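You operate a simulated robot arm through the tools that you are given. There is no shell and no other tool. Be economical: measure what you need, move in short steps, check, and stop when the job is done.

You are at the controls of a simulated robot arm. One attempt, no reset.

JOB
Press the bush into the yellow sleeve to depth 3.
Fine: take it from the row by the small press; set the press's depth dial to 3; leave the slide out with the sleeve in it.
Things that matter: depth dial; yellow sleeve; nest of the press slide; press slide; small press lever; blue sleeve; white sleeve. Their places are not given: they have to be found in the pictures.

The check looks at the end state, three seconds after you hand in, the way a careful person would. Anything else that was tipped, shoved, dropped, spilled or broken makes it a failure.

ROBOT AND FRAMES
A 6-joint arm with a two-finger parallel gripper, fixed in place. Base frame: the origin is at the foot of the arm, x ahead of it, y to its left, z up; the work surface is at about z = 0. Lengths are in mm, angles in degrees, forces in N, time in s.
With the tool pointing down near the work surface it reaches from about 140 to 580 mm from the base axis. Its first joint turns from -66.0 to 66.0 degrees. Payload 2.1 kg.
Tool frame: the origin (TCP) lies between the finger pads and is the grasp point; the fingertips stand 30 mm ahead of it; z points along the fingers, y is the line along which they close. The gripper opens to 94 mm. The fingers are 28 mm wide and 10 mm thick; the gripper's body (50 by 96 mm) begins 55 mm behind the TCP.
Orientation is told as [roll, pitch, yaw] about the base's x, y, z axes, in that order, counted from this pose: with the fingers straight down and closing along the base's y, the tool's x points along the base's -x, its y along +y and its z along -z.

CONTROLS
- The arm moves only by the tool arm_command. Its argument "increments" is a list of rows, each an object of numbers (a shift or turn left out is 0, a gripper value left out holds the last): "grip": the closure, from 0 (fully open) to 1 (shut); "dx", "dy", "dz": the shift along the base's x, y, z in mm; "rx", "ry", "rz": the turn, a rotation vector about the base's x, y, z in degrees. In form: [{"grip": .., "dx": .., "dy": .., "dz": .., "rx": .., "ry": .., "rz": ..}, ...]. A call has 1 to 8 rows; each row shifts and turns the commanded pose from where the row before left it. Rows are played at 5 a second. More than 50 mm and 8.6 degrees between two rows, or a gripper value outside its range, and nothing of the call is played. A pose out of reach is approached as far as the arm can. The call stops where the force on the tool passes 60 N (or 10 N more than at its start, if that is more) or the arm is blocked; 0.2 s more then pass. The fingers move at their own pace (about 72 mm/s each) and stop on an object; they squeeze with about 38 N. The grip force told is the motor's: it shows also when the fingers shut on nothing. Time passes only in rows, and 0.2 s behind the last, so rows that do not move let the fingers close. The reply holds the time, the measured pose of the TCP, the force on the tool along the base axes, the opening and the grip force, in the units named above and with some noise.
- Cameras (640 x 400 px; columns grow to the right, rows downward): "scene" is fixed at [65.2, -379.9, 488.1]; the picture's right is [0.67, -0.75, 0.00], its down [-0.40, -0.35, -0.85] and it looks along [0.63, 0.56, -0.53] (base axes); focal length 214 px, centre (320, 200). "wrist" rides on the gripper at [-37, 0, -58] in the tool frame; the picture's right is [0.00, -1.00, 0.00], its down [0.97, 0.00, -0.24] and it looks along [0.24, 0.00, 0.97] (tool axes); focal length 218 px, centre (320, 200).
- grab_frame(camera): a new picture of that camera. It takes no simulated time.
- locate(camera, pixels): there is no depth. For up to 12 entries [column, row, z] of the newest picture of that camera ("zoom" is the newest enlarged one), the place [x, y] in the base frame at which the ray of that pixel passes the height z, good to about 3 mm. It takes no simulated time.
- enlarge(camera, box): a new picture of the part [left, top, right, bottom] of that camera's present view, enlarged. It takes no simulated time.
- hand_in(): hands the job in; it is judged then, once.

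Work in short steps. Measure before you move; look again where a grasp or a placing could have gone wrong, and mend it. You have 80 turns and 34 pictures in all, those below and enlarged ones among them. Open the gripper and draw the arm clear of the work before you hand the job in, unless the task says otherwise; then end with one line.

The tools are called after ">>>" as a command line: name --argument value ..., lists and objects as JSON in quotes. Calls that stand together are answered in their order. arm_command: Moves the arm, as the interface text tells. Its arguments: {"type":"object","properties":{"increments":{"type":"array"}},"required":["increments"]} The other tools are called the same way: grab_frame (camera) takes a picture; locate (camera, pixels) gives the place at which the rays of pixels pass given heights; enlarge (camera, box) takes an enlarged picture of a part of a camera's view; hand_in () hands the job in.

At the start:

```text
clock: 0.0
tcp_pos: [301.1, -142.2, 446.8]
ee_rot: [0.1, 0.0, 0.0]
force: [-0.4, 0.7, 0.1]
gripper_width: 94.1
finger_force: 0.1
```

scene: 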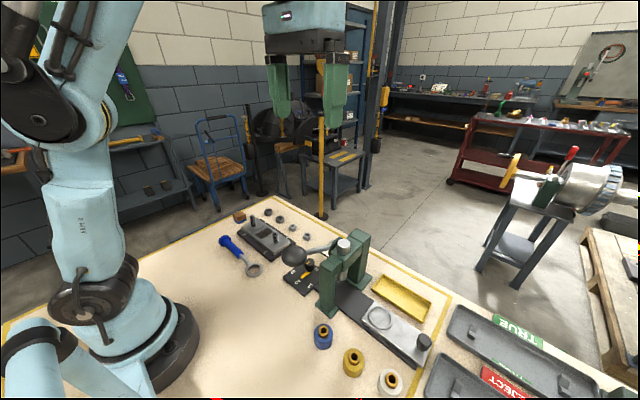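
wrist: 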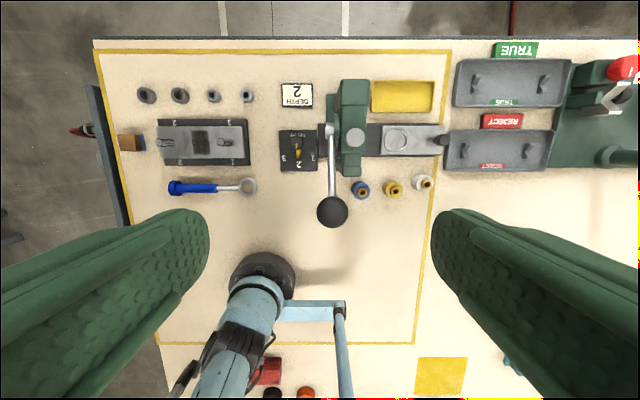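

The wrist view shows the press (about 350,135), the dial (300,150) and the sleeves blue (361,190), yellow (393,189) and white (424,183). I'll enlarge both views.

>>> enlarge --camera "wrist" --box '[260, 60, 460, 240]'

>>> enlarge --camera "scene" --box '[220, 200, 460, 400]'

>>> locate --camera "wrist" --pixels '[[361, 190, 30], [393, 189, 30], [424, 183, 30], [299, 150, 10], [332, 212, 100], [332, 130, 100], [397, 140, 20], [440, 140, 20], [354, 137, 100]]'

```text
2.22 times, centred on (360, 150) of wrist
```

zoom: 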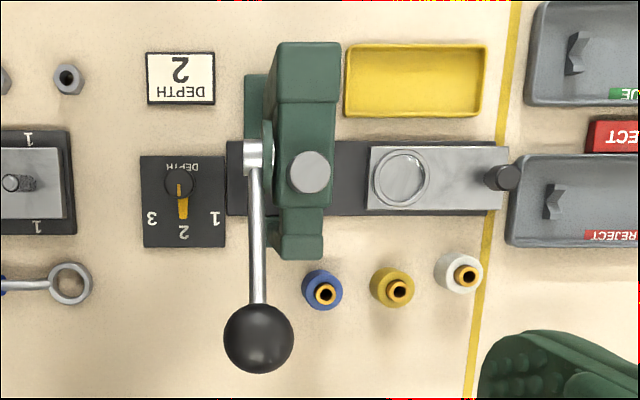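

```text
2.00 times, centred on (340, 300) of scene
```

zoom: 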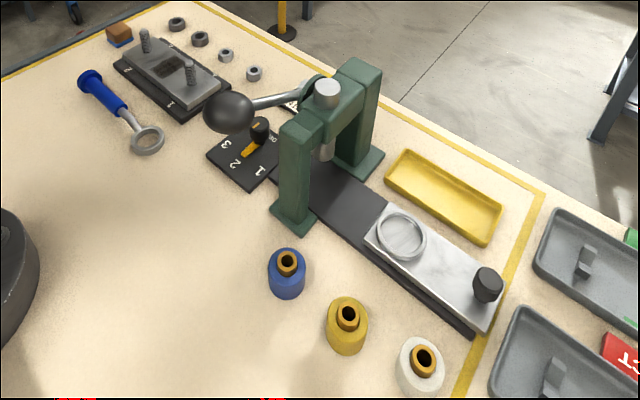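

```text
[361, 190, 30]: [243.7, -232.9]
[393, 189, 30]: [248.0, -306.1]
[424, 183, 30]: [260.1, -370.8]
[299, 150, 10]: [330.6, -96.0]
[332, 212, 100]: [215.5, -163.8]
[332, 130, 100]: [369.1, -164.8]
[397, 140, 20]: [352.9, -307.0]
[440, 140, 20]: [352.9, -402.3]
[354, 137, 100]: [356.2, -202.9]
```

Next I'll triangulate the heights of the ball, press cap, sleeve tops, slide knob and nest from the scene view.

>>> locate --camera "scene" --pixels '[[334, 247, 100], [334, 247, 140], [334, 247, 180], [294, 256, 100], [294, 256, 140], [294, 256, 180], [354, 352, 30], [354, 352, 60], [423, 341, 20], [423, 341, 50], [349, 282, 20]]'

>>> locate --camera "wrist" --pixels '[[354, 137, 140], [354, 137, 180], [332, 212, 140], [332, 212, 180], [393, 189, 60], [445, 139, 50], [384, 139, 20], [345, 190, 10]]'

>>> arm_command --increments '[{"dx": 20, "dy": 20, "dz": -40}, {"dx": 10, "dy": 13, "dz": -40}, {"dz": -45}, {"dz": -45}]'

>>> grab_frame --camera "wrist"

```text
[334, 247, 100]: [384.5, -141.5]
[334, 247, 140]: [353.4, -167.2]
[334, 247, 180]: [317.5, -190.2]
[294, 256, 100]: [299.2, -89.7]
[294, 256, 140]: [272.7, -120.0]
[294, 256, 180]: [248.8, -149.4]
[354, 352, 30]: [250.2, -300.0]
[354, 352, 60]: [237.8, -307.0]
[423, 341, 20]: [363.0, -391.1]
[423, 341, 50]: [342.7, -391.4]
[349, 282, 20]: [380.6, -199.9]
```

```text
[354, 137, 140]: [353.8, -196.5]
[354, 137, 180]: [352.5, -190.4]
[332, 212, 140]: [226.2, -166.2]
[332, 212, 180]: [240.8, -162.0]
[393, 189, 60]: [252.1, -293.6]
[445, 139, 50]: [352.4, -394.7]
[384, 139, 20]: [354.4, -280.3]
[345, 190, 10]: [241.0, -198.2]
```

```text
clock: 1.0
tcp_pos: [331.6, -110.7, 276.1]
ee_rot: [0.0, 0.0, 0.1]
force: [-1.3, 0.3, -0.4]
gripper_width: 94.1
finger_force: 0.1
```

```text
29 pictures are left
```

wrist: 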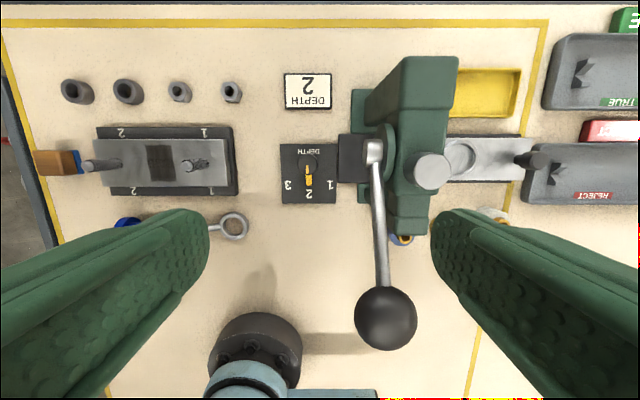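

The ball is now at (386,318), the cap at (431,170), the dial pointer at (308,175) and the pivot at (374,150). I'll triangulate those.

>>> locate --camera "wrist" --pixels '[[386, 318, 180], [386, 318, 195], [431, 170, 160], [431, 170, 180], [374, 150, 160], [308, 165, 15], [308, 183, 15], [308, 194, 0], [288, 185, 0], [330, 185, 0], [308, 163, 25], [465, 155, 20]]'

>>> locate --camera "scene" --pixels '[[343, 246, 160], [343, 246, 180], [294, 256, 195], [294, 256, 185], [309, 263, 20], [309, 263, 30]]'

>>> enlarge --camera "wrist" --box '[260, 130, 360, 210]'

```text
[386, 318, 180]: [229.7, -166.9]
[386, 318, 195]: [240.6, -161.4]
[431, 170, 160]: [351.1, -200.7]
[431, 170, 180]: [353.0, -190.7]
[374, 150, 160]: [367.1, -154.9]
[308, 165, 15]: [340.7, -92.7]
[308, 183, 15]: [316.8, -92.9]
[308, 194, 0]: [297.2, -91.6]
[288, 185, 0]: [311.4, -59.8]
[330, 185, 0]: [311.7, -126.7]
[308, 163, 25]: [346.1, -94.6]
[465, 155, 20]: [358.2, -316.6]
```

```text
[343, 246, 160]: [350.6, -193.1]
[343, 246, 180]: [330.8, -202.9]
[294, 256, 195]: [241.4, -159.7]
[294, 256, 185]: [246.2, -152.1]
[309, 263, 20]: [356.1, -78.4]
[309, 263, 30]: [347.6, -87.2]
```

```text
5.00 times, centred on (310, 170) of wrist
```

zoom: 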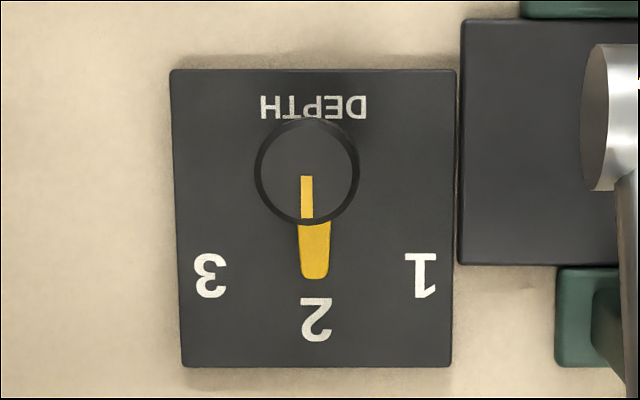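

The knob centre is near (345,-94). The numeral geometry gives about a 45° clockwise turn from 2 to 3. I'll enlarge the scene on the dial to judge knob and pointer heights.

>>> enlarge --camera "scene" --box '[270, 230, 370, 300]'

```text
5.71 times, centred on (320, 265) of scene
```

zoom: 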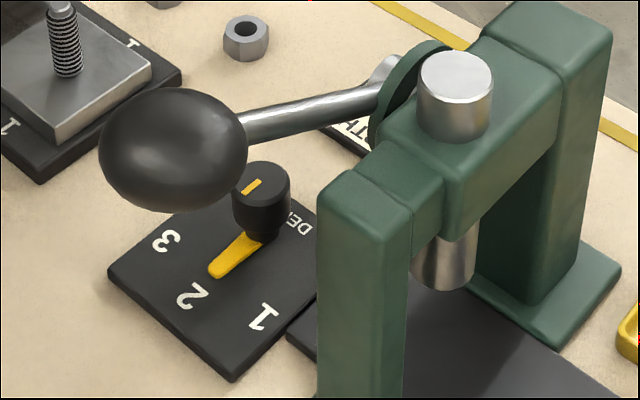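

The knob has a wide head above a low pointer. I'll work out its height from the top centre at zoom (261,174) and its lower edge.

>>> locate --camera "zoom" --pixels '[[261, 174, 30], [261, 174, 40], [261, 174, 50], [261, 228, 10], [261, 228, 20], [240, 253, 0], [240, 253, 10], [212, 273, 5], [166, 240, 5], [192, 295, 5], [264, 317, 5]]'

```text
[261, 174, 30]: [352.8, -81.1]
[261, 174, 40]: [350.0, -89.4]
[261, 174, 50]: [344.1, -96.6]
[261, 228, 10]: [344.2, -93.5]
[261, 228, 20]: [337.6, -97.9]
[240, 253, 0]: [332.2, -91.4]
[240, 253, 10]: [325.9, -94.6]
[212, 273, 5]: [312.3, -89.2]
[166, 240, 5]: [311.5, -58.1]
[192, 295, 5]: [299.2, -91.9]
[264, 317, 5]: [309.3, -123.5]
```

The knob head spans z 20–45 with the pointer below it at about z 10. I'll yaw the gripper to about +110° while still high, half closed, above the knob, so it keeps clear of the lever hub during the turn.

>>> arm_command --increments '[{"grip": 0.4, "rz": 8.5, "dx": 5, "dy": 6}, {"rz": 8.5, "dx": 5, "dy": 6}, {"rz": 8.5, "dx": 3.4, "dy": 5.7}, {"rz": 8.5}, {"rz": 8.5}, {"rz": 8.5}, {"rz": 8.5}]'

>>> arm_command --increments '[{"rz": 8.5}, {"rz": 8.5}, {"rz": 8.5}, {"rz": 8.5}, {"rz": 8.5}, {"rz": 8.5}, {"dz": -40}]'

>>> grab_frame --camera "wrist"

```text
clock: 2.6
tcp_pos: [343.8, -93.0, 276.8]
ee_rot: [0.0, 0.0, 59.7]
force: [-0.4, -0.1, -0.1]
gripper_width: 56.6
finger_force: 0.0
```

```text
clock: 4.2
tcp_pos: [343.8, -90.2, 237.3]
ee_rot: [0.0, 0.0, 110.6]
force: [-0.1, 0.4, 0.0]
gripper_width: 56.3
finger_force: 0.0
```

```text
26 pictures are left
```

wrist: 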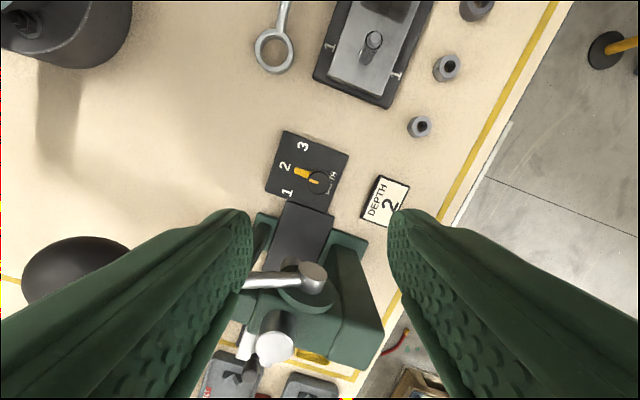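

The knob top is at (319,182). I'll confirm its position before descending.

>>> locate --camera "wrist" --pixels '[[320, 182, 45], [320, 182, 40], [301, 175, 10], [304, 146, 5], [285, 167, 5]]'

>>> enlarge --camera "wrist" --box '[260, 120, 370, 260]'

```text
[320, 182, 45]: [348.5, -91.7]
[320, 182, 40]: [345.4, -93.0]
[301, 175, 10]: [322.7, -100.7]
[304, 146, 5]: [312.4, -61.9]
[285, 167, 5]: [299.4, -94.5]
```

```text
2.86 times, centred on (315, 190) of wrist
```

zoom: 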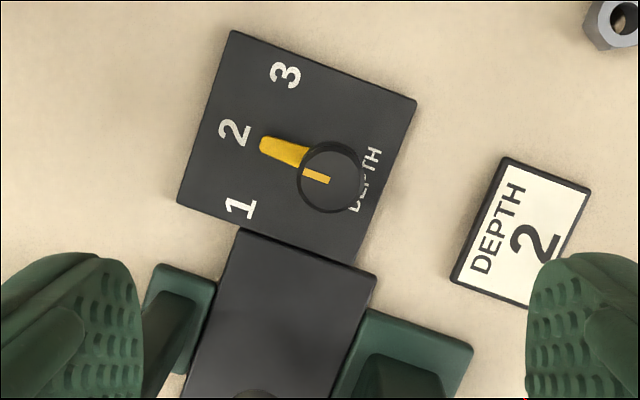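

The knob is at about (346,-93). I'll descend in steps to TCP z≈55.

>>> arm_command --increments '[{"dx": 1.5, "dy": -1, "dz": -40}, {"dz": -40}, {"dz": -40}, {"dz": -32}, {"dz": -20}, {"dz": -10}]'

>>> grab_frame --camera "wrist"

```text
clock: 5.6
tcp_pos: [345.4, -93.4, 60.3]
ee_rot: [0.3, 0.6, 110.5]
force: [-2.3, 7.1, 23.4]
gripper_width: 56.3
finger_force: 0.0
stopped in row 6: the force on the tool passed its limit (the readings are from after the stop); the commanded pose is now the measured one
```

```text
24 pictures are left
```

wrist: 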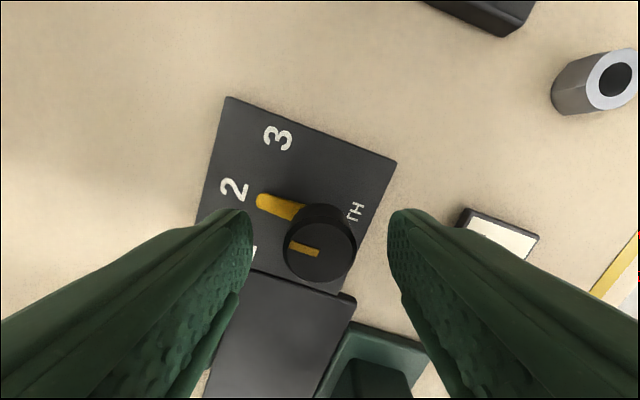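

The arm stopped at z 60 with about 23 N upward, but nothing is visible under the fingertips. I'll look from the scene camera to find what it touched.

>>> grab_frame --camera "scene"

>>> enlarge --camera "scene" --box '[220, 150, 380, 300]'

```text
23 pictures are left
```

scene: 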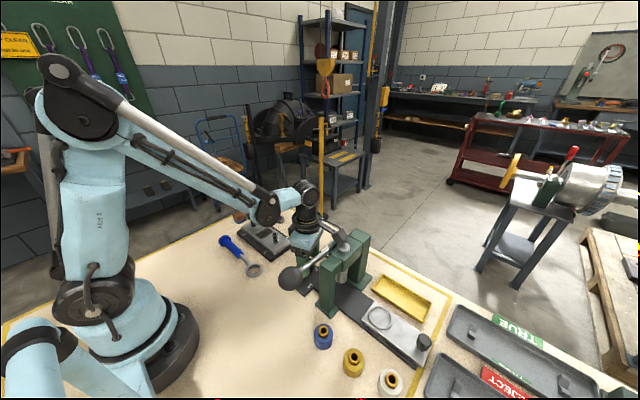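

```text
2.67 times, centred on (300, 225) of scene
```

zoom: 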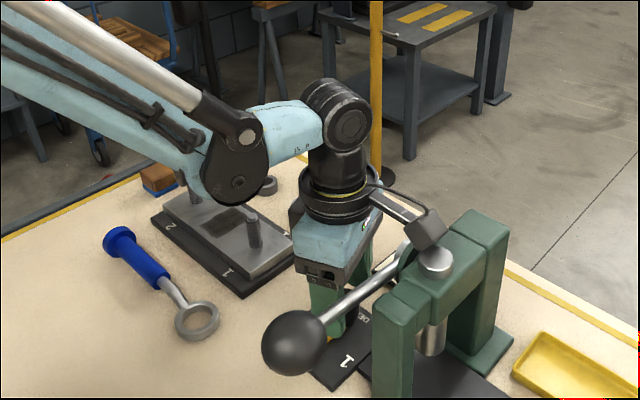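

A bracket box on the tool's +x side has come down on the press cap. I'll back straight up and turn the other way, so the box faces +y and -x, starting at yaw ≈ -50.

>>> arm_command --increments '[{"dz": 20}, {"dz": 40}, {"dz": 45}, {"dz": 45}, {"dz": 40}]'

>>> arm_command --increments '[{"rz": -8.5}, {"rz": -8.5}, {"rz": -8.5}, {"rz": -8.5}, {"rz": -8.5}, {"rz": -8.5}, {"rz": -8.5}, {"rz": -8.5}]'

>>> arm_command --increments '[{"rz": -8.5}, {"rz": -8.5}, {"rz": -8.5}, {"rz": -8.5}, {"rz": -8.5}]'

>>> grab_frame --camera "scene"

```text
clock: 6.8
tcp_pos: [348.4, -91.3, 252.5]
ee_rot: [0.3, 0.5, 110.5]
force: [-0.3, 0.0, 0.1]
gripper_width: 56.8
finger_force: 0.2
```

```text
clock: 8.6
tcp_pos: [347.2, -93.1, 251.1]
ee_rot: [0.2, 0.5, 42.2]
force: [-0.7, 0.1, -0.1]
gripper_width: 56.4
finger_force: 0.1
```

```text
clock: 9.8
tcp_pos: [344.5, -94.1, 250.8]
ee_rot: [0.2, 0.6, -0.1]
force: [0.8, 0.4, -0.5]
gripper_width: 56.6
finger_force: 0.0
```

```text
21 pictures are left
```

scene: 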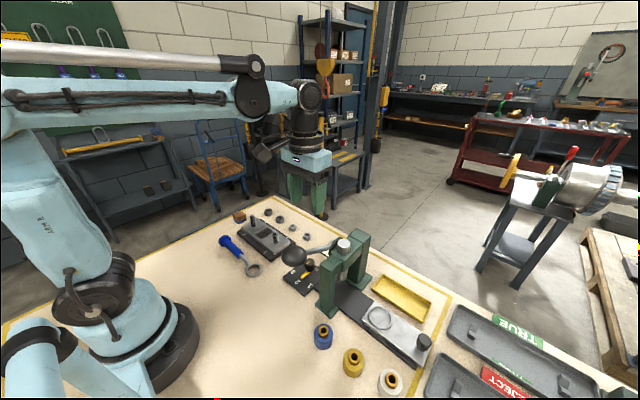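

The press is undisturbed and the box is confirmed on the tool's +x side. I'll continue turning to about -51° and descend partway.

>>> arm_command --increments '[{"rz": -8.5}, {"rz": -8.5}, {"rz": -8.5}, {"rz": -8.5}, {"rz": -8.5}, {"rz": -8.5}]'

>>> arm_command --increments '[{"dz": -40}, {"dz": -40}, {"dz": -40}, {"dz": -30}]'

>>> grab_frame --camera "wrist"

```text
clock: 11.2
tcp_pos: [343.5, -92.6, 251.9]
ee_rot: [0.3, 0.5, -51.3]
force: [0.6, -0.9, 0.7]
gripper_width: 56.3
finger_force: 0.1
```

```text
clock: 12.2
tcp_pos: [343.5, -91.7, 95.3]
ee_rot: [0.3, 0.6, -50.9]
force: [0.6, 0.4, 0.1]
gripper_width: 56.3
finger_force: 0.0
```

```text
20 pictures are left
```

wrist: 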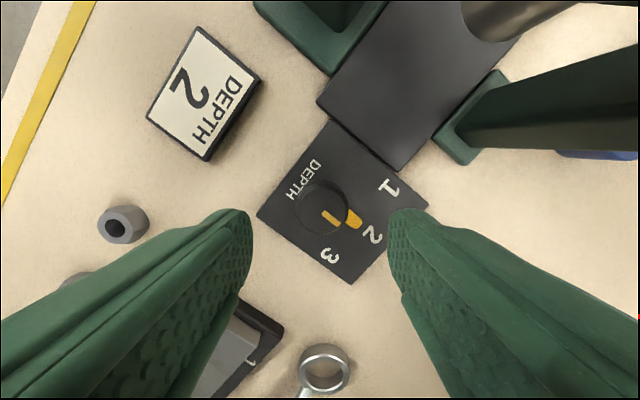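

The knob top is at (321,208) and the view is clear. I'll check its position.

>>> locate --camera "wrist" --pixels '[[321, 208, 45], [321, 208, 40], [355, 219, 10]]'

>>> arm_command --increments '[{"dx": 0.5, "dy": -0.5, "dz": -20}, {"dz": -15}]'

```text
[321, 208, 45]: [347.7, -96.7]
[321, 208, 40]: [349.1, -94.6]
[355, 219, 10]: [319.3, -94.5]
```

```text
clock: 12.8
tcp_pos: [346.3, -92.4, 63.8]
ee_rot: [0.3, 0.7, -51.0]
force: [-0.3, 11.1, 7.6]
gripper_width: 56.3
finger_force: 0.0
```

A contact force of 11 N in y and 8 N in z has appeared at nearly the same height. I'll stop and look.

>>> enlarge --camera "scene" --box '[240, 170, 380, 300]'

>>> grab_frame --camera "wrist"

```text
3.08 times, centred on (310, 235) of scene
```

zoom: 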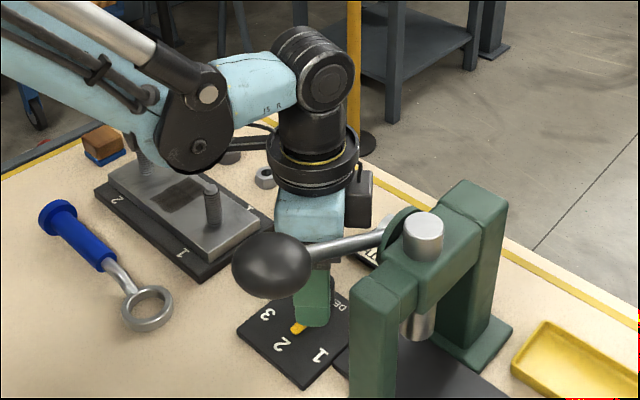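

```text
18 pictures are left
```

wrist: 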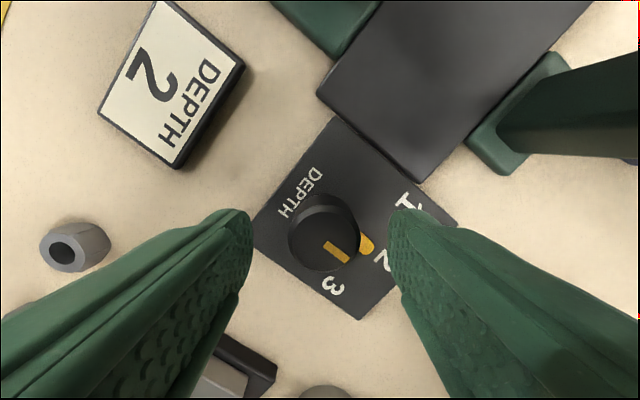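

The knob is untouched. The contact seems to be the gripper body's corner rubbing the lever rod on the -y side. I'll rise 15, turn to about -68° where the body is narrower towards the lever, and come down again while watching the force.

>>> arm_command --increments '[{"dz": 20}, {"rz": -8.5}, {"rz": -8.5}, {}]'

>>> arm_command --increments '[{"dz": -10}, {"dz": -8}, {}]'

```text
clock: 13.8
tcp_pos: [344.7, -93.7, 84.7]
ee_rot: [0.2, 0.5, -68.1]
force: [0.1, -0.1, 0.0]
gripper_width: 56.1
finger_force: 0.2
```

```text
clock: 14.6
tcp_pos: [343.0, -93.8, 67.6]
ee_rot: [0.2, 0.5, -67.9]
force: [0.6, -0.6, -0.2]
gripper_width: 56.3
finger_force: 0.1
```

No force at z 67.6, so I'll go a little lower.

>>> arm_command --increments '[{"dz": -4}, {"dz": -4}, {}]'

```text
clock: 15.4
tcp_pos: [344.2, -93.6, 57.9]
ee_rot: [0.1, 0.5, -67.9]
force: [-1.1, 2.6, 0.8]
gripper_width: 56.3
finger_force: 0.1
```

The arm is nearly free at z≈58, with tips at about 28. I'll nudge dx +1.5 and close on the knob.

>>> arm_command --increments '[{"dx": 1.5, "dz": 1}, {"grip": 0.7}, {"grip": 1.0}, {}, {}]'

>>> grab_frame --camera "wrist"

```text
clock: 16.6
tcp_pos: [345.0, -94.7, 60.1]
ee_rot: [-0.2, 0.7, -68.2]
force: [-31.7, 3.1, -6.9]
gripper_width: 27.4
finger_force: 45.1
```

```text
17 pictures are left
```

wrist: 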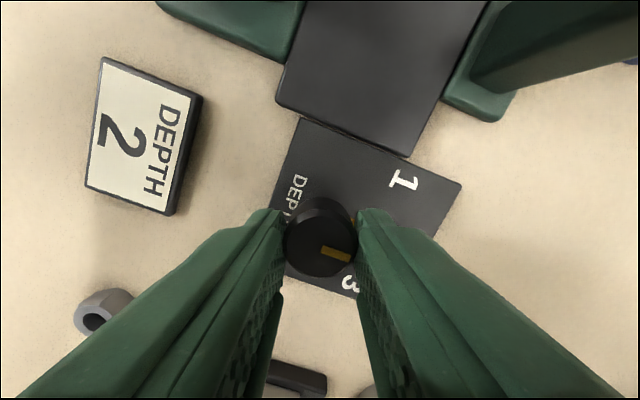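

Gripped on the knob (27.4 mm). The -32 N in x means I'm off centre, so I'll relieve by dx -1.5 and begin the turn.

>>> arm_command --increments '[{"dx": -1.5}, {}, {"rz": -5}, {"rz": -5}, {"rz": -5}, {}]'

```text
clock: 18.0
tcp_pos: [345.2, -93.6, 61.3]
ee_rot: [0.0, 0.7, -83.1]
force: [-19.8, 3.0, -7.7]
gripper_width: 27.3
finger_force: 44.6
```

>>> arm_command --increments '[{"dx": -1.5}, {"rz": -5}, {"rz": -5}, {"rz": -5}, {"rz": -5}, {"rz": -5}, {"rz": -5}, {}]'

>>> grab_frame --camera "wrist"

```text
clock: 19.8
tcp_pos: [345.1, -92.4, 60.0]
ee_rot: [0.4, 1.1, -113.1]
force: [27.0, 19.8, 21.5]
gripper_width: 27.4
finger_force: 45.2
```

```text
16 pictures are left
```

wrist: 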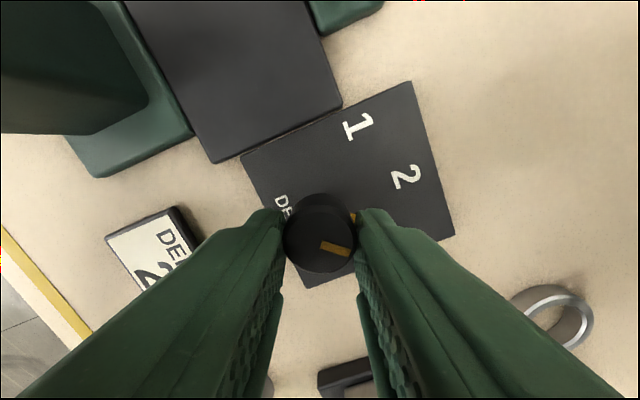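

The knob followed the 45° turn. I'll release, rise and inspect the pointer.

>>> arm_command --increments '[{"grip": 0.4}, {}, {"dz": 15}, {"dz": 35}, {"dz": 45}, {"dz": 45}, {"dz": 45}]'

>>> grab_frame --camera "wrist"

>>> enlarge --camera "wrist" --box '[260, 120, 380, 240]'

```text
clock: 21.4
tcp_pos: [343.9, -95.6, 246.4]
ee_rot: [0.2, 0.5, -113.1]
force: [0.6, -0.7, 0.2]
gripper_width: 56.3
finger_force: 0.0
```

```text
15 pictures are left
```

wrist: 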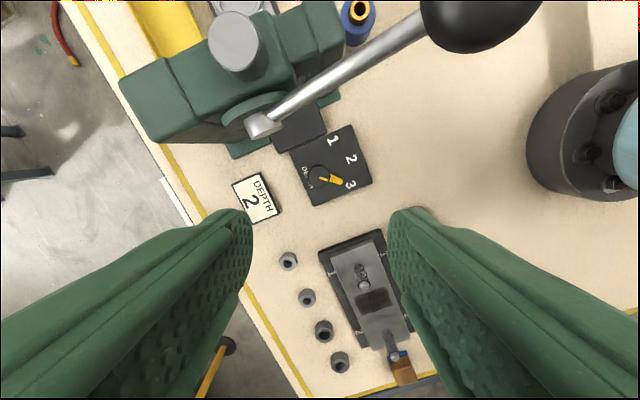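

```text
3.33 times, centred on (320, 180) of wrist
```

zoom: 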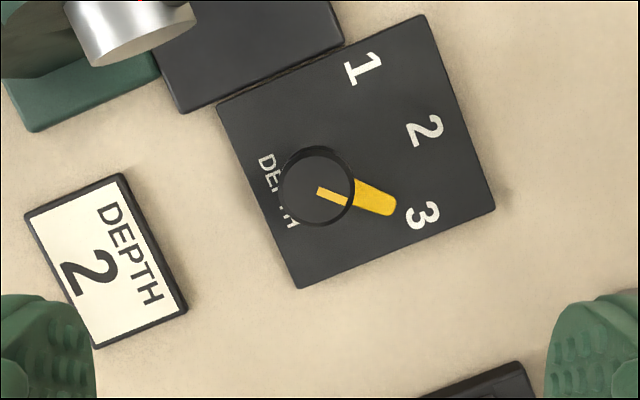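

The dial reads 3. Now I'll raise, turn back to yaw 0 and move over the yellow sleeve at about (250,-303).

>>> arm_command --increments '[{"dz": 40, "rz": 8.1}, {"rz": 8.1}, {"rz": 8.1}, {"rz": 8.1}, {"rz": 8.1}, {"rz": 8.1}, {"rz": 8.1}]'

>>> arm_command --increments '[{"rz": 8.1, "dy": -30}, {"rz": 8.1, "dy": -30}, {"rz": 8.1, "dy": -30}, {"rz": 8.1, "dy": -40, "dx": -20}, {"rz": 8.1, "dy": -40, "dx": -20}, {"rz": 8.1, "dy": -38, "dx": -25}, {"rz": 7.9, "dx": -25}, {"dz": -40}]'

>>> arm_command --increments '[{"grip": 0.3, "dz": -40}, {"dz": -40}, {}]'

>>> grab_frame --camera "wrist"

```text
clock: 23.0
tcp_pos: [343.8, -94.4, 285.2]
ee_rot: [0.3, 0.6, -56.0]
force: [0.6, -0.6, -0.7]
gripper_width: 56.4
finger_force: 0.2
```

```text
clock: 24.8
tcp_pos: [250.7, -301.3, 245.1]
ee_rot: [0.2, 0.5, 0.3]
force: [0.6, 1.1, 0.1]
gripper_width: 56.3
finger_force: 0.0
```

```text
clock: 25.6
tcp_pos: [252.5, -301.4, 165.1]
ee_rot: [0.2, 0.5, 0.3]
force: [0.3, 0.3, -0.9]
gripper_width: 65.8
finger_force: 0.2
```

```text
13 pictures are left
```

wrist: 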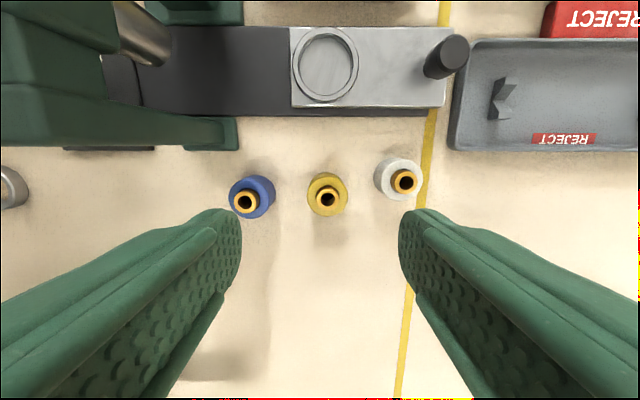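

I'll measure the yellow sleeve and the nest here, using edges at columns 307/348 and 291/360.

>>> enlarge --camera "wrist" --box '[220, 10, 480, 230]'

>>> enlarge --camera "scene" --box '[310, 280, 450, 400]'

>>> locate --camera "wrist" --pixels '[[327, 194, 35], [307, 194, 35], [348, 194, 35], [327, 199, 50], [327, 190, 0], [326, 64, 20], [294, 64, 20], [357, 64, 20], [326, 29, 20], [326, 99, 20], [448, 54, 40], [291, 64, 20]]'

```text
1.82 times, centred on (350, 120) of wrist
```

zoom: 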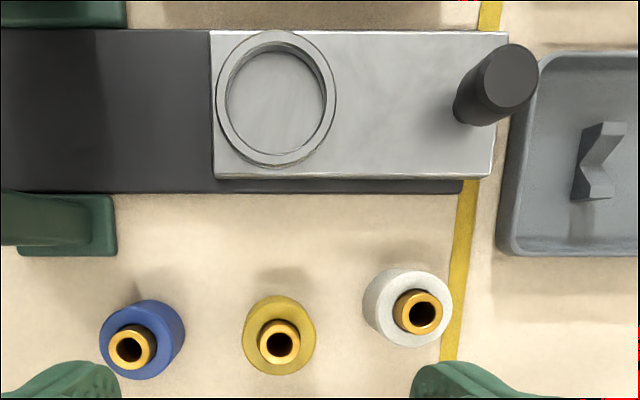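

```text
3.33 times, centred on (380, 340) of scene
```

zoom: 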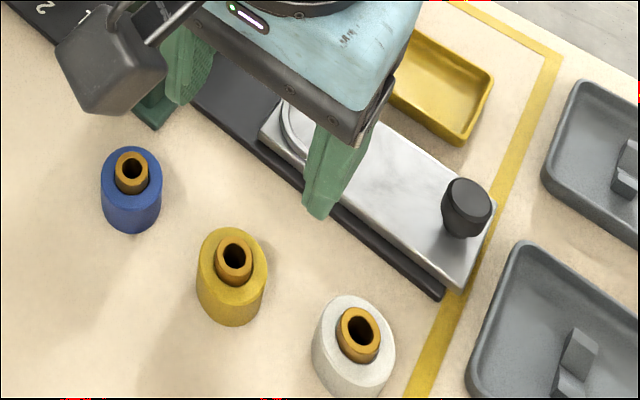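

```text
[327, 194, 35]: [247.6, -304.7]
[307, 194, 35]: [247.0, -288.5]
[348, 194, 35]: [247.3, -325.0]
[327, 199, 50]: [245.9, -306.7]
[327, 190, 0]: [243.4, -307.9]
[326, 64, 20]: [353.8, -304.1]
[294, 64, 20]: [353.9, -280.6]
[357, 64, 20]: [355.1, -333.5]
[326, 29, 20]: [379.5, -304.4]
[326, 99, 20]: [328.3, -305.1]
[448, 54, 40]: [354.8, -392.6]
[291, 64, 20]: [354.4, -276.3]
```

The yellow sleeve axis is at about (247,-305) with Ø≈36, and the nest centre is at about (354,-304.5). I'll narrow the opening to 56 to clear the neighbours and descend to TCP z≈45.

>>> arm_command --increments '[{"grip": 0.4, "dx": -4.5, "dy": -3.5}, {}, {"dz": -40}, {"dz": -35}, {}]'

>>> grab_frame --camera "wrist"

```text
clock: 26.8
tcp_pos: [251.2, -305.9, 90.9]
ee_rot: [0.2, 0.5, 0.2]
force: [0.0, -0.6, -0.4]
gripper_width: 56.4
finger_force: 0.1
```

```text
10 pictures are left
```

wrist: 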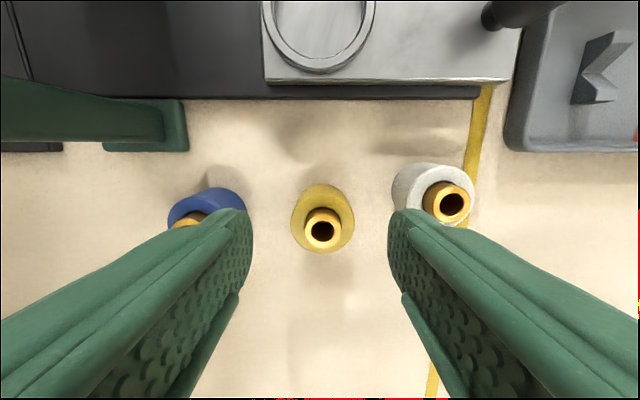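

I'll check the sleeve centre and the neighbours' near edges here.

>>> locate --camera "wrist" --pixels '[[322, 231, 42], [322, 231, 48], [322, 215, 28], [291, 218, 28], [354, 218, 28], [391, 195, 15], [396, 205, 28], [246, 208, 28]]'

```text
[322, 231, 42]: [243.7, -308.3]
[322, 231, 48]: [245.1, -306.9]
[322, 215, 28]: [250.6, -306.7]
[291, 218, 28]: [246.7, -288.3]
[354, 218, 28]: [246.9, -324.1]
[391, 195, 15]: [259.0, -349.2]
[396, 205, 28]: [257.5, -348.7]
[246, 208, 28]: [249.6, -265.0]
```

The sleeve is at (247,-306), with neighbour edges about 43 mm off. I'll narrow to about 50 and descend to z≈46.

>>> arm_command --increments '[{"grip": 0.47, "dx": -1.5}, {}, {"dz": -20}, {"dz": -15}, {"dz": -9}, {}]'

>>> arm_command --increments '[{"grip": 0.6}, {"grip": 0.75}, {"grip": 1.0}, {}, {}]'

```text
clock: 28.2
tcp_pos: [246.6, -305.5, 46.2]
ee_rot: [0.3, 0.5, 0.3]
force: [-0.3, 0.3, 0.2]
gripper_width: 49.9
finger_force: 0.1
```

```text
clock: 29.4
tcp_pos: [247.8, -306.2, 47.8]
ee_rot: [0.2, 0.5, 0.2]
force: [-0.4, -0.7, -0.5]
gripper_width: 36.9
finger_force: 37.4
```

Gripped at 36.9 mm. I'll lift 50 and carry it over the nest.

>>> arm_command --increments '[{"dz": 25}, {"dz": 30}, {"dx": 35, "dy": 1}, {"dx": 36, "dy": 0.5}, {"dx": 35.5}, {}, {}]'

>>> grab_frame --camera "wrist"

```text
clock: 31.0
tcp_pos: [355.1, -304.2, 101.7]
ee_rot: [0.2, 0.5, 0.3]
force: [-0.6, 0.0, -2.1]
gripper_width: 36.9
finger_force: 38.1
```

```text
9 pictures are left
```

wrist: 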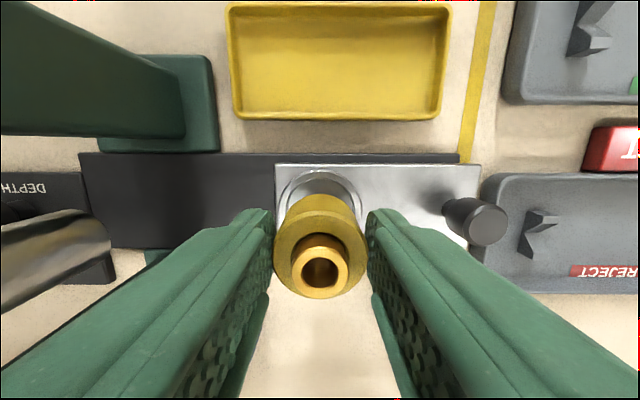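

The ring's top outer edge is at (319,171), with its sides near columns 277 and 362. I'll check the alignment.

>>> locate --camera "wrist" --pixels '[[319, 171, 20], [277, 205, 20], [362, 205, 20], [319, 200, 20], [275, 163, 15], [480, 165, 15], [319, 178, 20]]'

>>> enlarge --camera "wrist" --box '[240, 140, 400, 240]'

```text
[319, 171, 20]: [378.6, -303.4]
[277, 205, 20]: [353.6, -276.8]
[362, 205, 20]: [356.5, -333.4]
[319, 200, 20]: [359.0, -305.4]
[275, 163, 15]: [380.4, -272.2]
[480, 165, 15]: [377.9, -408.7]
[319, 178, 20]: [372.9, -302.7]
```

```text
4.00 times, centred on (320, 190) of wrist
```

zoom: 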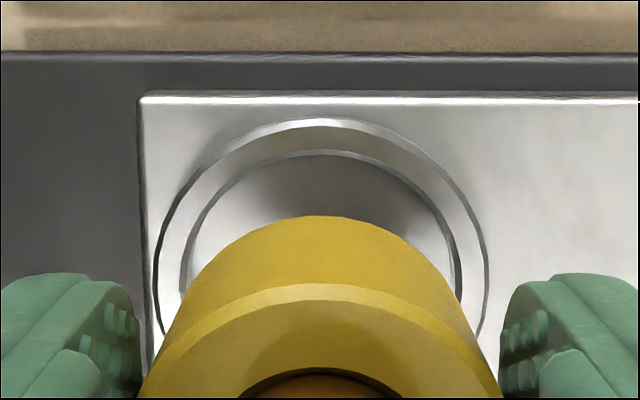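

The sleeve is centred on the ring column (320), and the ring centre is at about (353,-304.5). I'll lower in steps and watch for contact.

>>> arm_command --increments '[{"dx": -1}, {"dz": -20}, {"dz": -14}, {}]'

>>> arm_command --increments '[{"dz": -2}, {"dz": -2}, {"dz": -2}, {}]'

```text
clock: 32.0
tcp_pos: [352.7, -303.4, 67.0]
ee_rot: [0.2, 0.5, 0.3]
force: [1.7, -0.5, 26.0]
gripper_width: 37.1
finger_force: 37.5
```

```text
clock: 33.0
tcp_pos: [353.2, -303.3, 61.1]
ee_rot: [0.3, 0.6, 0.2]
force: [-1.5, 4.1, 18.4]
gripper_width: 37.0
finger_force: 38.1
```

There was contact near z 67, then it went on down to 61. I need to see whether the sleeve seated or slipped in the grip.

>>> grab_frame --camera "wrist"

>>> enlarge --camera "scene" --box '[340, 270, 450, 370]'

```text
7 pictures are left
```

wrist: 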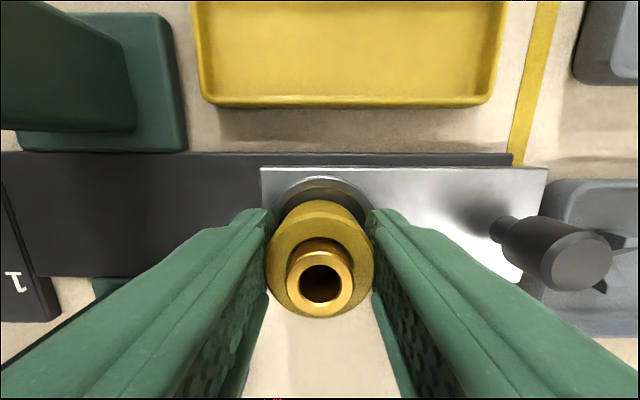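

```text
4.00 times, centred on (395, 320) of scene
```

zoom: 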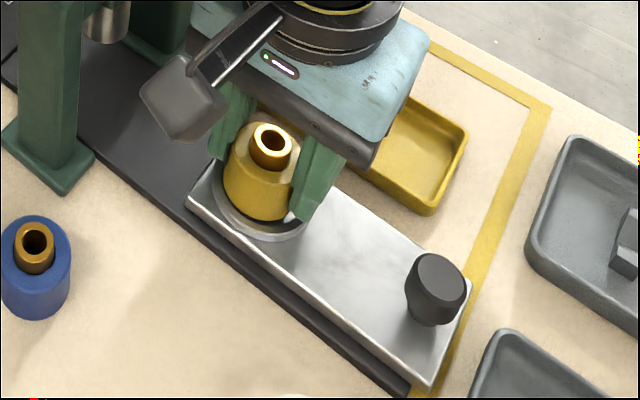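

The sleeve looks slightly higher in the grip, so it met something at base z≈20. I'll check the ring height and the current bush-top height from the scene rays.

>>> locate --camera "scene" --pixels '[[380.5, 318, 10], [380.5, 318, 20], [380.5, 318, 30], [383, 304.5, 50], [383, 304.5, 60], [383, 304.5, 70], [353.5, 357, 35], [353.5, 357, 42], [353.5, 357, 50], [379.3, 375, 0]]'

>>> locate --camera "zoom" --pixels '[[257, 221, 15], [257, 221, 20], [257, 221, 25], [212, 195, 20], [305, 225, 20]]'

```text
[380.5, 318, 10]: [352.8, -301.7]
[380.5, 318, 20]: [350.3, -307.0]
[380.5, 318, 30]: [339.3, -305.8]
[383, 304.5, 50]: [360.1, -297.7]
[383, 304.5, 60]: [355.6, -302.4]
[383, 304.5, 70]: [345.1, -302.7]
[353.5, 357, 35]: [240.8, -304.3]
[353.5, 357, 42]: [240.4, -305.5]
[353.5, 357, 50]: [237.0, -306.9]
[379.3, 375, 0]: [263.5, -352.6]
```

```text
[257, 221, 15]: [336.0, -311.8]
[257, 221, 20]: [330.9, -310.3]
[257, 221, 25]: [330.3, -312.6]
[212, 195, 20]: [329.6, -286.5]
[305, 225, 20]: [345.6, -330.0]
```

The evidence fits the sleeve resting on the nest floor, having slid up a few mm in the fingers. I'll open a little, rise and verify from above.

>>> arm_command --increments '[{"grip": 0.45}, {}, {"dz": 20}, {"dz": 30}, {"dz": 30}, {"dx": -25, "dz": 20}, {}]'

>>> enlarge --camera "wrist" --box '[220, 60, 480, 230]'

```text
clock: 34.6
tcp_pos: [325.5, -306.6, 164.2]
ee_rot: [0.2, 0.6, 0.2]
force: [0.1, 0.3, 0.1]
gripper_width: 51.8
finger_force: 0.1
```

```text
2.35 times, centred on (350, 145) of wrist
```

zoom: 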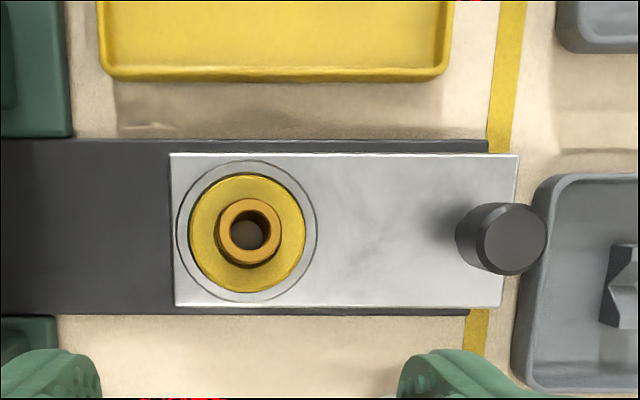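

From above, the sleeve at zoom (247,233) is concentric with the ring at (247,230) and upright. One scene close-up will confirm it's seated inside the ring, and then I'll push the slide.

>>> enlarge --camera "scene" --box '[330, 270, 450, 370]'

>>> locate --camera "wrist" --pixels '[[426, 160, 65], [426, 160, 55], [420, 158, 35]]'

```text
4.00 times, centred on (390, 320) of scene
```

zoom: 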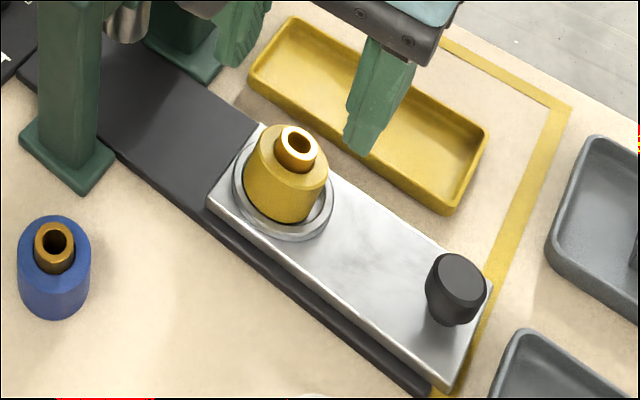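

```text
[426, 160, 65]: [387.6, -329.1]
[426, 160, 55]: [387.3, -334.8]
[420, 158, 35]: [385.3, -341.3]
```

The sleeve sits within the ring. Next is the slide knob at about (352,-391): I'll move above it and look before gripping.

>>> arm_command --increments '[{"dx": 13, "dy": -42}, {"dx": 14, "dy": -42}, {"dz": -25}, {"dz": -25}, {}]'

>>> grab_frame --camera "wrist"

```text
clock: 35.8
tcp_pos: [356.3, -391.7, 114.0]
ee_rot: [0.1, 0.4, 0.2]
force: [0.4, 0.3, -0.4]
gripper_width: 51.6
finger_force: 0.1
```

```text
3 pictures are left
```

wrist: 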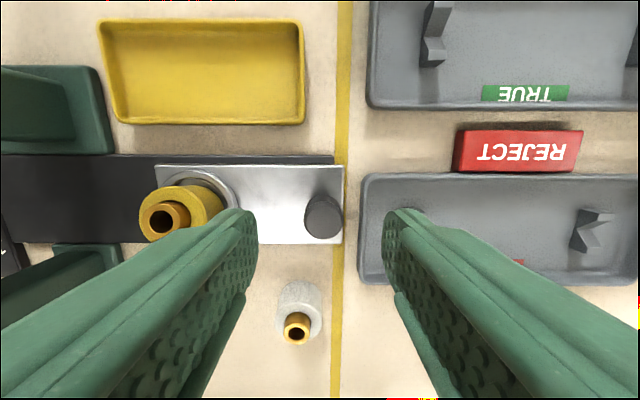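

The knob top is at (323,219). I'll locate it along with the tray's left rim at (362,210).

>>> locate --camera "wrist" --pixels '[[323, 219, 45], [323, 219, 55], [305, 219, 50], [343, 219, 50], [362, 210, 20], [323, 195, 25], [220, 188, 25], [323, 219, 35]]'

```text
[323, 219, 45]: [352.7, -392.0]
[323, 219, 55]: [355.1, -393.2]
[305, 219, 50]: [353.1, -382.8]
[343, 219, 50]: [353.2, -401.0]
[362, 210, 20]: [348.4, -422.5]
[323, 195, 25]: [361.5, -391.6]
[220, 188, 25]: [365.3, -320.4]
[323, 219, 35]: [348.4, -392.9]
```

The knob is at (353,-392.5), about 20 mm across. I'll narrow to ~36, descend to z≈66 and grip.

>>> arm_command --increments '[{"grip": 0.62, "dx": -1.5, "dy": -1}, {}, {"dz": -25}, {"dz": -15}, {"dz": -8}, {}]'

>>> arm_command --increments '[{"grip": 0.75}, {"grip": 1.0}, {}]'

```text
clock: 37.2
tcp_pos: [354.7, -390.3, 63.0]
ee_rot: [0.2, 0.6, 0.1]
force: [1.0, -0.1, 1.0]
gripper_width: 35.9
finger_force: 0.1
```

```text
clock: 38.0
tcp_pos: [354.2, -391.9, 65.0]
ee_rot: [0.0, 0.5, 0.2]
force: [-0.5, -1.8, -2.1]
gripper_width: 23.4
finger_force: 45.3
```

Gripped at 23.4 mm. I'll push the slide in +y gently, watching forces.

>>> arm_command --increments '[{"dy": 8}, {"dy": 12}, {"dy": 12}, {"dy": 12}, {}]'

>>> arm_command --increments '[{"dy": 12}, {"dy": 12}, {"dy": 12}, {"dy": 10}, {}]'

```text
clock: 39.2
tcp_pos: [352.6, -344.9, 63.2]
ee_rot: [0.1, 0.4, 0.2]
force: [6.4, 0.8, 31.1]
gripper_width: 23.5
finger_force: 45.0
```

```text
clock: 40.4
tcp_pos: [354.2, -299.7, 63.3]
ee_rot: [0.0, 0.5, 0.2]
force: [-1.3, -0.3, 31.9]
gripper_width: 23.6
finger_force: 44.7
```

It has moved 92 mm. An upward force of 31 N has built up, so I'll relieve it by +1 in z and continue in small steps to the stop.

>>> arm_command --increments '[{"dz": 1}, {"dy": 4}, {"dy": 4}, {"dy": 3}, {}]'

>>> arm_command --increments '[{"dy": 2}, {"dy": 2}, {"dy": 2}, {"dy": 2}, {}]'

```text
clock: 41.6
tcp_pos: [354.6, -287.5, 64.5]
ee_rot: [0.2, 0.4, 0.2]
force: [11.3, 1.9, -9.5]
gripper_width: 23.4
finger_force: 44.7
```

```text
clock: 42.8
tcp_pos: [352.9, -283.4, 62.3]
ee_rot: [-0.2, 0.2, 0.2]
force: [17.0, -25.7, -21.9]
gripper_width: 23.2
finger_force: 45.1
```

The slide has hit its stop (travel ≈108 mm, -26 N in y). I'll release, rise and move above the lever ball at about (241,-160).

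>>> arm_command --increments '[{"grip": 0.62}, {}, {"dz": 30}, {"dz": 45}, {"dz": 45}, {"dz": 45}, {"dz": 45}, {"dz": 20}]'

>>> arm_command --increments '[{"grip": 0.2, "dx": -30, "dy": 30}, {"dx": -30, "dy": 33}, {"dx": -30, "dy": 33}, {"dx": -20, "dy": 26}, {}]'

>>> grab_frame --camera "wrist"

```text
clock: 44.6
tcp_pos: [352.9, -279.8, 293.8]
ee_rot: [0.2, 0.5, 0.2]
force: [-0.7, 1.0, -0.4]
gripper_width: 35.8
finger_force: 0.1
```

```text
clock: 45.8
tcp_pos: [245.0, -159.3, 292.2]
ee_rot: [0.2, 0.6, 0.2]
force: [-0.1, 0.6, 0.0]
gripper_width: 75.4
finger_force: 0.1
```

```text
2 pictures are left
```

wrist: 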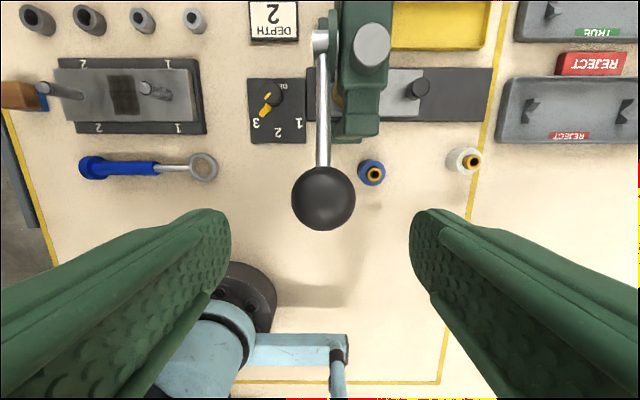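

The ball is at (323,198) and the slide is in. I'll locate the ball precisely.

>>> locate --camera "wrist" --pixels '[[323, 198, 195], [323, 198, 185], [292, 198, 195], [355, 198, 195], [320, 42, 160], [323, 160, 190], [370, 45, 160]]'

```text
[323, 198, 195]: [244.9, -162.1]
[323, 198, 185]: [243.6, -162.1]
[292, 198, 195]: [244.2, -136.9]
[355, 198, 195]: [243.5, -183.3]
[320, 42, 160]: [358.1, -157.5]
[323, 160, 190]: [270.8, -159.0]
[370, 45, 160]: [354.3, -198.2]
```

The ball is at (244,-161,195) with r≈22. I'll descend around it and close.

>>> arm_command --increments '[{"dy": -1, "dx": -0.5, "dz": -40}, {"dz": -35}, {"dz": -20}, {}]'

>>> arm_command --increments '[{"grip": 0.45}, {"grip": 0.6}, {"grip": 1.0}, {}]'

```text
clock: 46.8
tcp_pos: [242.7, -160.3, 197.1]
ee_rot: [0.1, 0.5, 0.2]
force: [0.1, 0.3, 0.5]
gripper_width: 75.3
finger_force: 0.0
```

```text
clock: 47.8
tcp_pos: [242.7, -160.3, 198.4]
ee_rot: [0.2, 0.5, 0.2]
force: [1.9, 2.3, -5.0]
gripper_width: 47.3
finger_force: 45.1
```

The ball is gripped (47.3 mm). I'll draw the lever down along its arc about the pivot at (362,160).

>>> arm_command --increments '[{"dx": -1.8, "dz": -7}, {"dx": -1.4, "dz": -6.5}, {"dx": -0.8, "dz": -5.3}, {"dx": -0.6, "dz": -5.4}, {}]'

>>> arm_command --increments '[{"dx": -0.4, "dz": -5.3}, {"dx": -0.1, "dz": -5.4}, {"dx": 0.1, "dz": -5.4}, {"dx": 0.4, "dz": -5.3}, {}]'

```text
clock: 49.0
tcp_pos: [236.9, -161.6, 176.4]
ee_rot: [-0.5, 1.1, 0.0]
force: [-44.5, -24.7, 20.5]
gripper_width: 47.3
finger_force: 44.5
```

```text
clock: 49.6
tcp_pos: [233.3, -160.2, 164.2]
ee_rot: [-0.4, 1.7, 0.0]
force: [-6.0, -1.5, 2.8]
gripper_width: 47.3
finger_force: 45.1
stopped in row 3: the force on the tool passed its limit (the readings are from after the stop); the commanded pose is now the measured one
```

The true arc sits a little further out (pivot about (359,148)). I'll continue down with dx≈0.

>>> arm_command --increments '[{"dx": -0.3, "dz": -5}, {"dz": -5}, {"dz": -5}, {}]'

>>> arm_command --increments '[{"dx": 0.2, "dz": -5}, {"dx": 0.5, "dz": -5}, {"dx": 0.7, "dz": -5}, {}]'

```text
clock: 50.6
tcp_pos: [230.8, -161.4, 147.7]
ee_rot: [-0.2, 2.2, 0.0]
force: [-47.7, 4.7, 14.6]
gripper_width: 47.5
finger_force: 44.5
```

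```text
clock: 51.0
tcp_pos: [229.7, -160.1, 143.7]
ee_rot: [0.0, 2.7, -0.2]
force: [-7.9, -0.4, 0.9]
gripper_width: 47.1
finger_force: 44.2
stopped in row 2: the force on the tool passed its limit (the readings are from after the stop); the commanded pose is now the measured one
```

There is no vertical resistance yet; only the arc constraint is pushing -x. I'll continue with a slight -x drift.

>>> arm_command --increments '[{"dx": -1, "dz": -4}, {"dx": -0.8, "dz": -4}, {"dx": -0.6, "dz": -4}, {}]'

>>> arm_command --increments '[{"dx": -0.5, "dz": -4}, {"dx": -0.4, "dz": -4}, {"dx": -0.3, "dz": -4}, {}]'

```text
clock: 52.0
tcp_pos: [229.2, -160.7, 134.2]
ee_rot: [-0.2, 2.3, 0.1]
force: [4.8, -0.7, 7.3]
gripper_width: 47.3
finger_force: 45.2
```

```text
clock: 53.0
tcp_pos: [226.9, -159.8, 121.1]
ee_rot: [0.0, 2.4, -0.1]
force: [8.0, 2.0, 10.3]
gripper_width: 47.2
finger_force: 44.8
```

That's smooth now. Continuing down with dx turning positive.

>>> arm_command --increments '[{"dx": 0.3, "dz": -4}, {"dx": 0.4, "dz": -4}, {"dx": 0.5, "dz": -4}, {}]'

>>> arm_command --increments '[{"dx": 0.6, "dz": -4}, {"dx": 0.7, "dz": -4}, {"dx": 0.8, "dz": -4}, {}]'

```text
clock: 54.0
tcp_pos: [226.7, -159.7, 109.8]
ee_rot: [-0.1, 2.5, -0.1]
force: [-9.0, 1.4, 8.8]
gripper_width: 47.1
finger_force: 45.4
```

```text
clock: 55.0
tcp_pos: [229.4, -160.0, 98.0]
ee_rot: [-0.1, 2.7, -0.2]
force: [-14.3, -6.9, 14.9]
gripper_width: 47.1
finger_force: 45.1
```

Continuing down; the vertical force is rising slowly (15 N).

>>> arm_command --increments '[{"dx": 0.4, "dz": -4}, {"dx": 0.5, "dz": -4}, {"dx": 0.6, "dz": -4}, {}]'

>>> arm_command --increments '[{"dx": 0.8, "dz": -4}, {"dx": 1, "dz": -4}, {"dx": 1.2, "dz": -4}, {}]'

```text
clock: 56.0
tcp_pos: [230.2, -161.4, 86.8]
ee_rot: [-0.4, 3.0, -0.1]
force: [-38.3, -15.9, 30.4]
gripper_width: 47.4
finger_force: 45.0
```

```text
clock: 56.5
tcp_pos: [229.7, -161.4, 81.0]
ee_rot: [-0.4, 3.3, -0.3]
force: [-6.2, -1.3, 13.8]
gripper_width: 47.6
finger_force: 44.9
stopped in row 2: the force on the tool passed its limit (the readings are from after the stop); the commanded pose is now the measured one
```

That stop was again mainly from the x constraint, so I'll go on with less x shift.

>>> arm_command --increments '[{"dz": -3}, {"dz": -3}, {}]'

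>>> arm_command --increments '[{"dz": -3}, {"dz": -3}, {}]'

```text
clock: 57.3
tcp_pos: [228.7, -161.4, 74.2]
ee_rot: [-0.4, 3.4, -0.3]
force: [-23.2, -1.1, 31.4]
gripper_width: 47.4
finger_force: 44.9
```

```text
clock: 57.7
tcp_pos: [228.1, -161.7, 73.6]
ee_rot: [-0.3, 3.5, -0.2]
force: [-3.6, 3.1, 33.6]
gripper_width: 47.6
finger_force: 45.0
stopped in row 1: the force on the tool passed its limit (the readings are from after the stop); the commanded pose is now the measured one
```

Vertical force is now 34 N. I'll press on a little to tell the end stop from press resistance.

>>> arm_command --increments '[{"dx": -0.5, "dz": -2}, {"dz": -1}, {}]'

>>> arm_command --increments '[{"dx": -0.5, "dz": -2}, {"dz": -1}, {}]'

```text
clock: 58.0
tcp_pos: [228.6, -160.9, 74.8]
ee_rot: [-0.1, 3.6, -0.2]
force: [-4.6, 2.0, 35.8]
gripper_width: 47.3
finger_force: 44.9
stopped in row 1: the force on the tool passed its limit (the readings are from after the stop); the commanded pose is now the measured one
```

```text
clock: 58.4
tcp_pos: [228.2, -161.2, 75.1]
ee_rot: [-0.2, 3.6, -0.2]
force: [-4.5, 3.6, 36.3]
gripper_width: 47.5
finger_force: 45.1
stopped in row 1: the force on the tool passed its limit (the readings are from after the stop); the commanded pose is now the measured one
```

It is firmly blocked at z≈74. I'll use a picture to verify the lever and ram are at the end stop.

>>> enlarge --camera "scene" --box '[260, 200, 420, 320]'

```text
3.33 times, centred on (340, 260) of scene
```

zoom: 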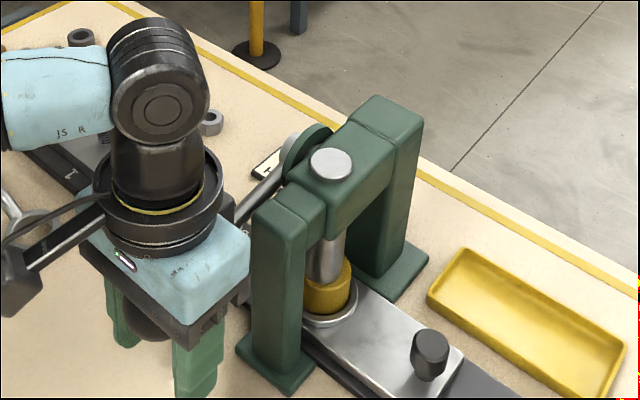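

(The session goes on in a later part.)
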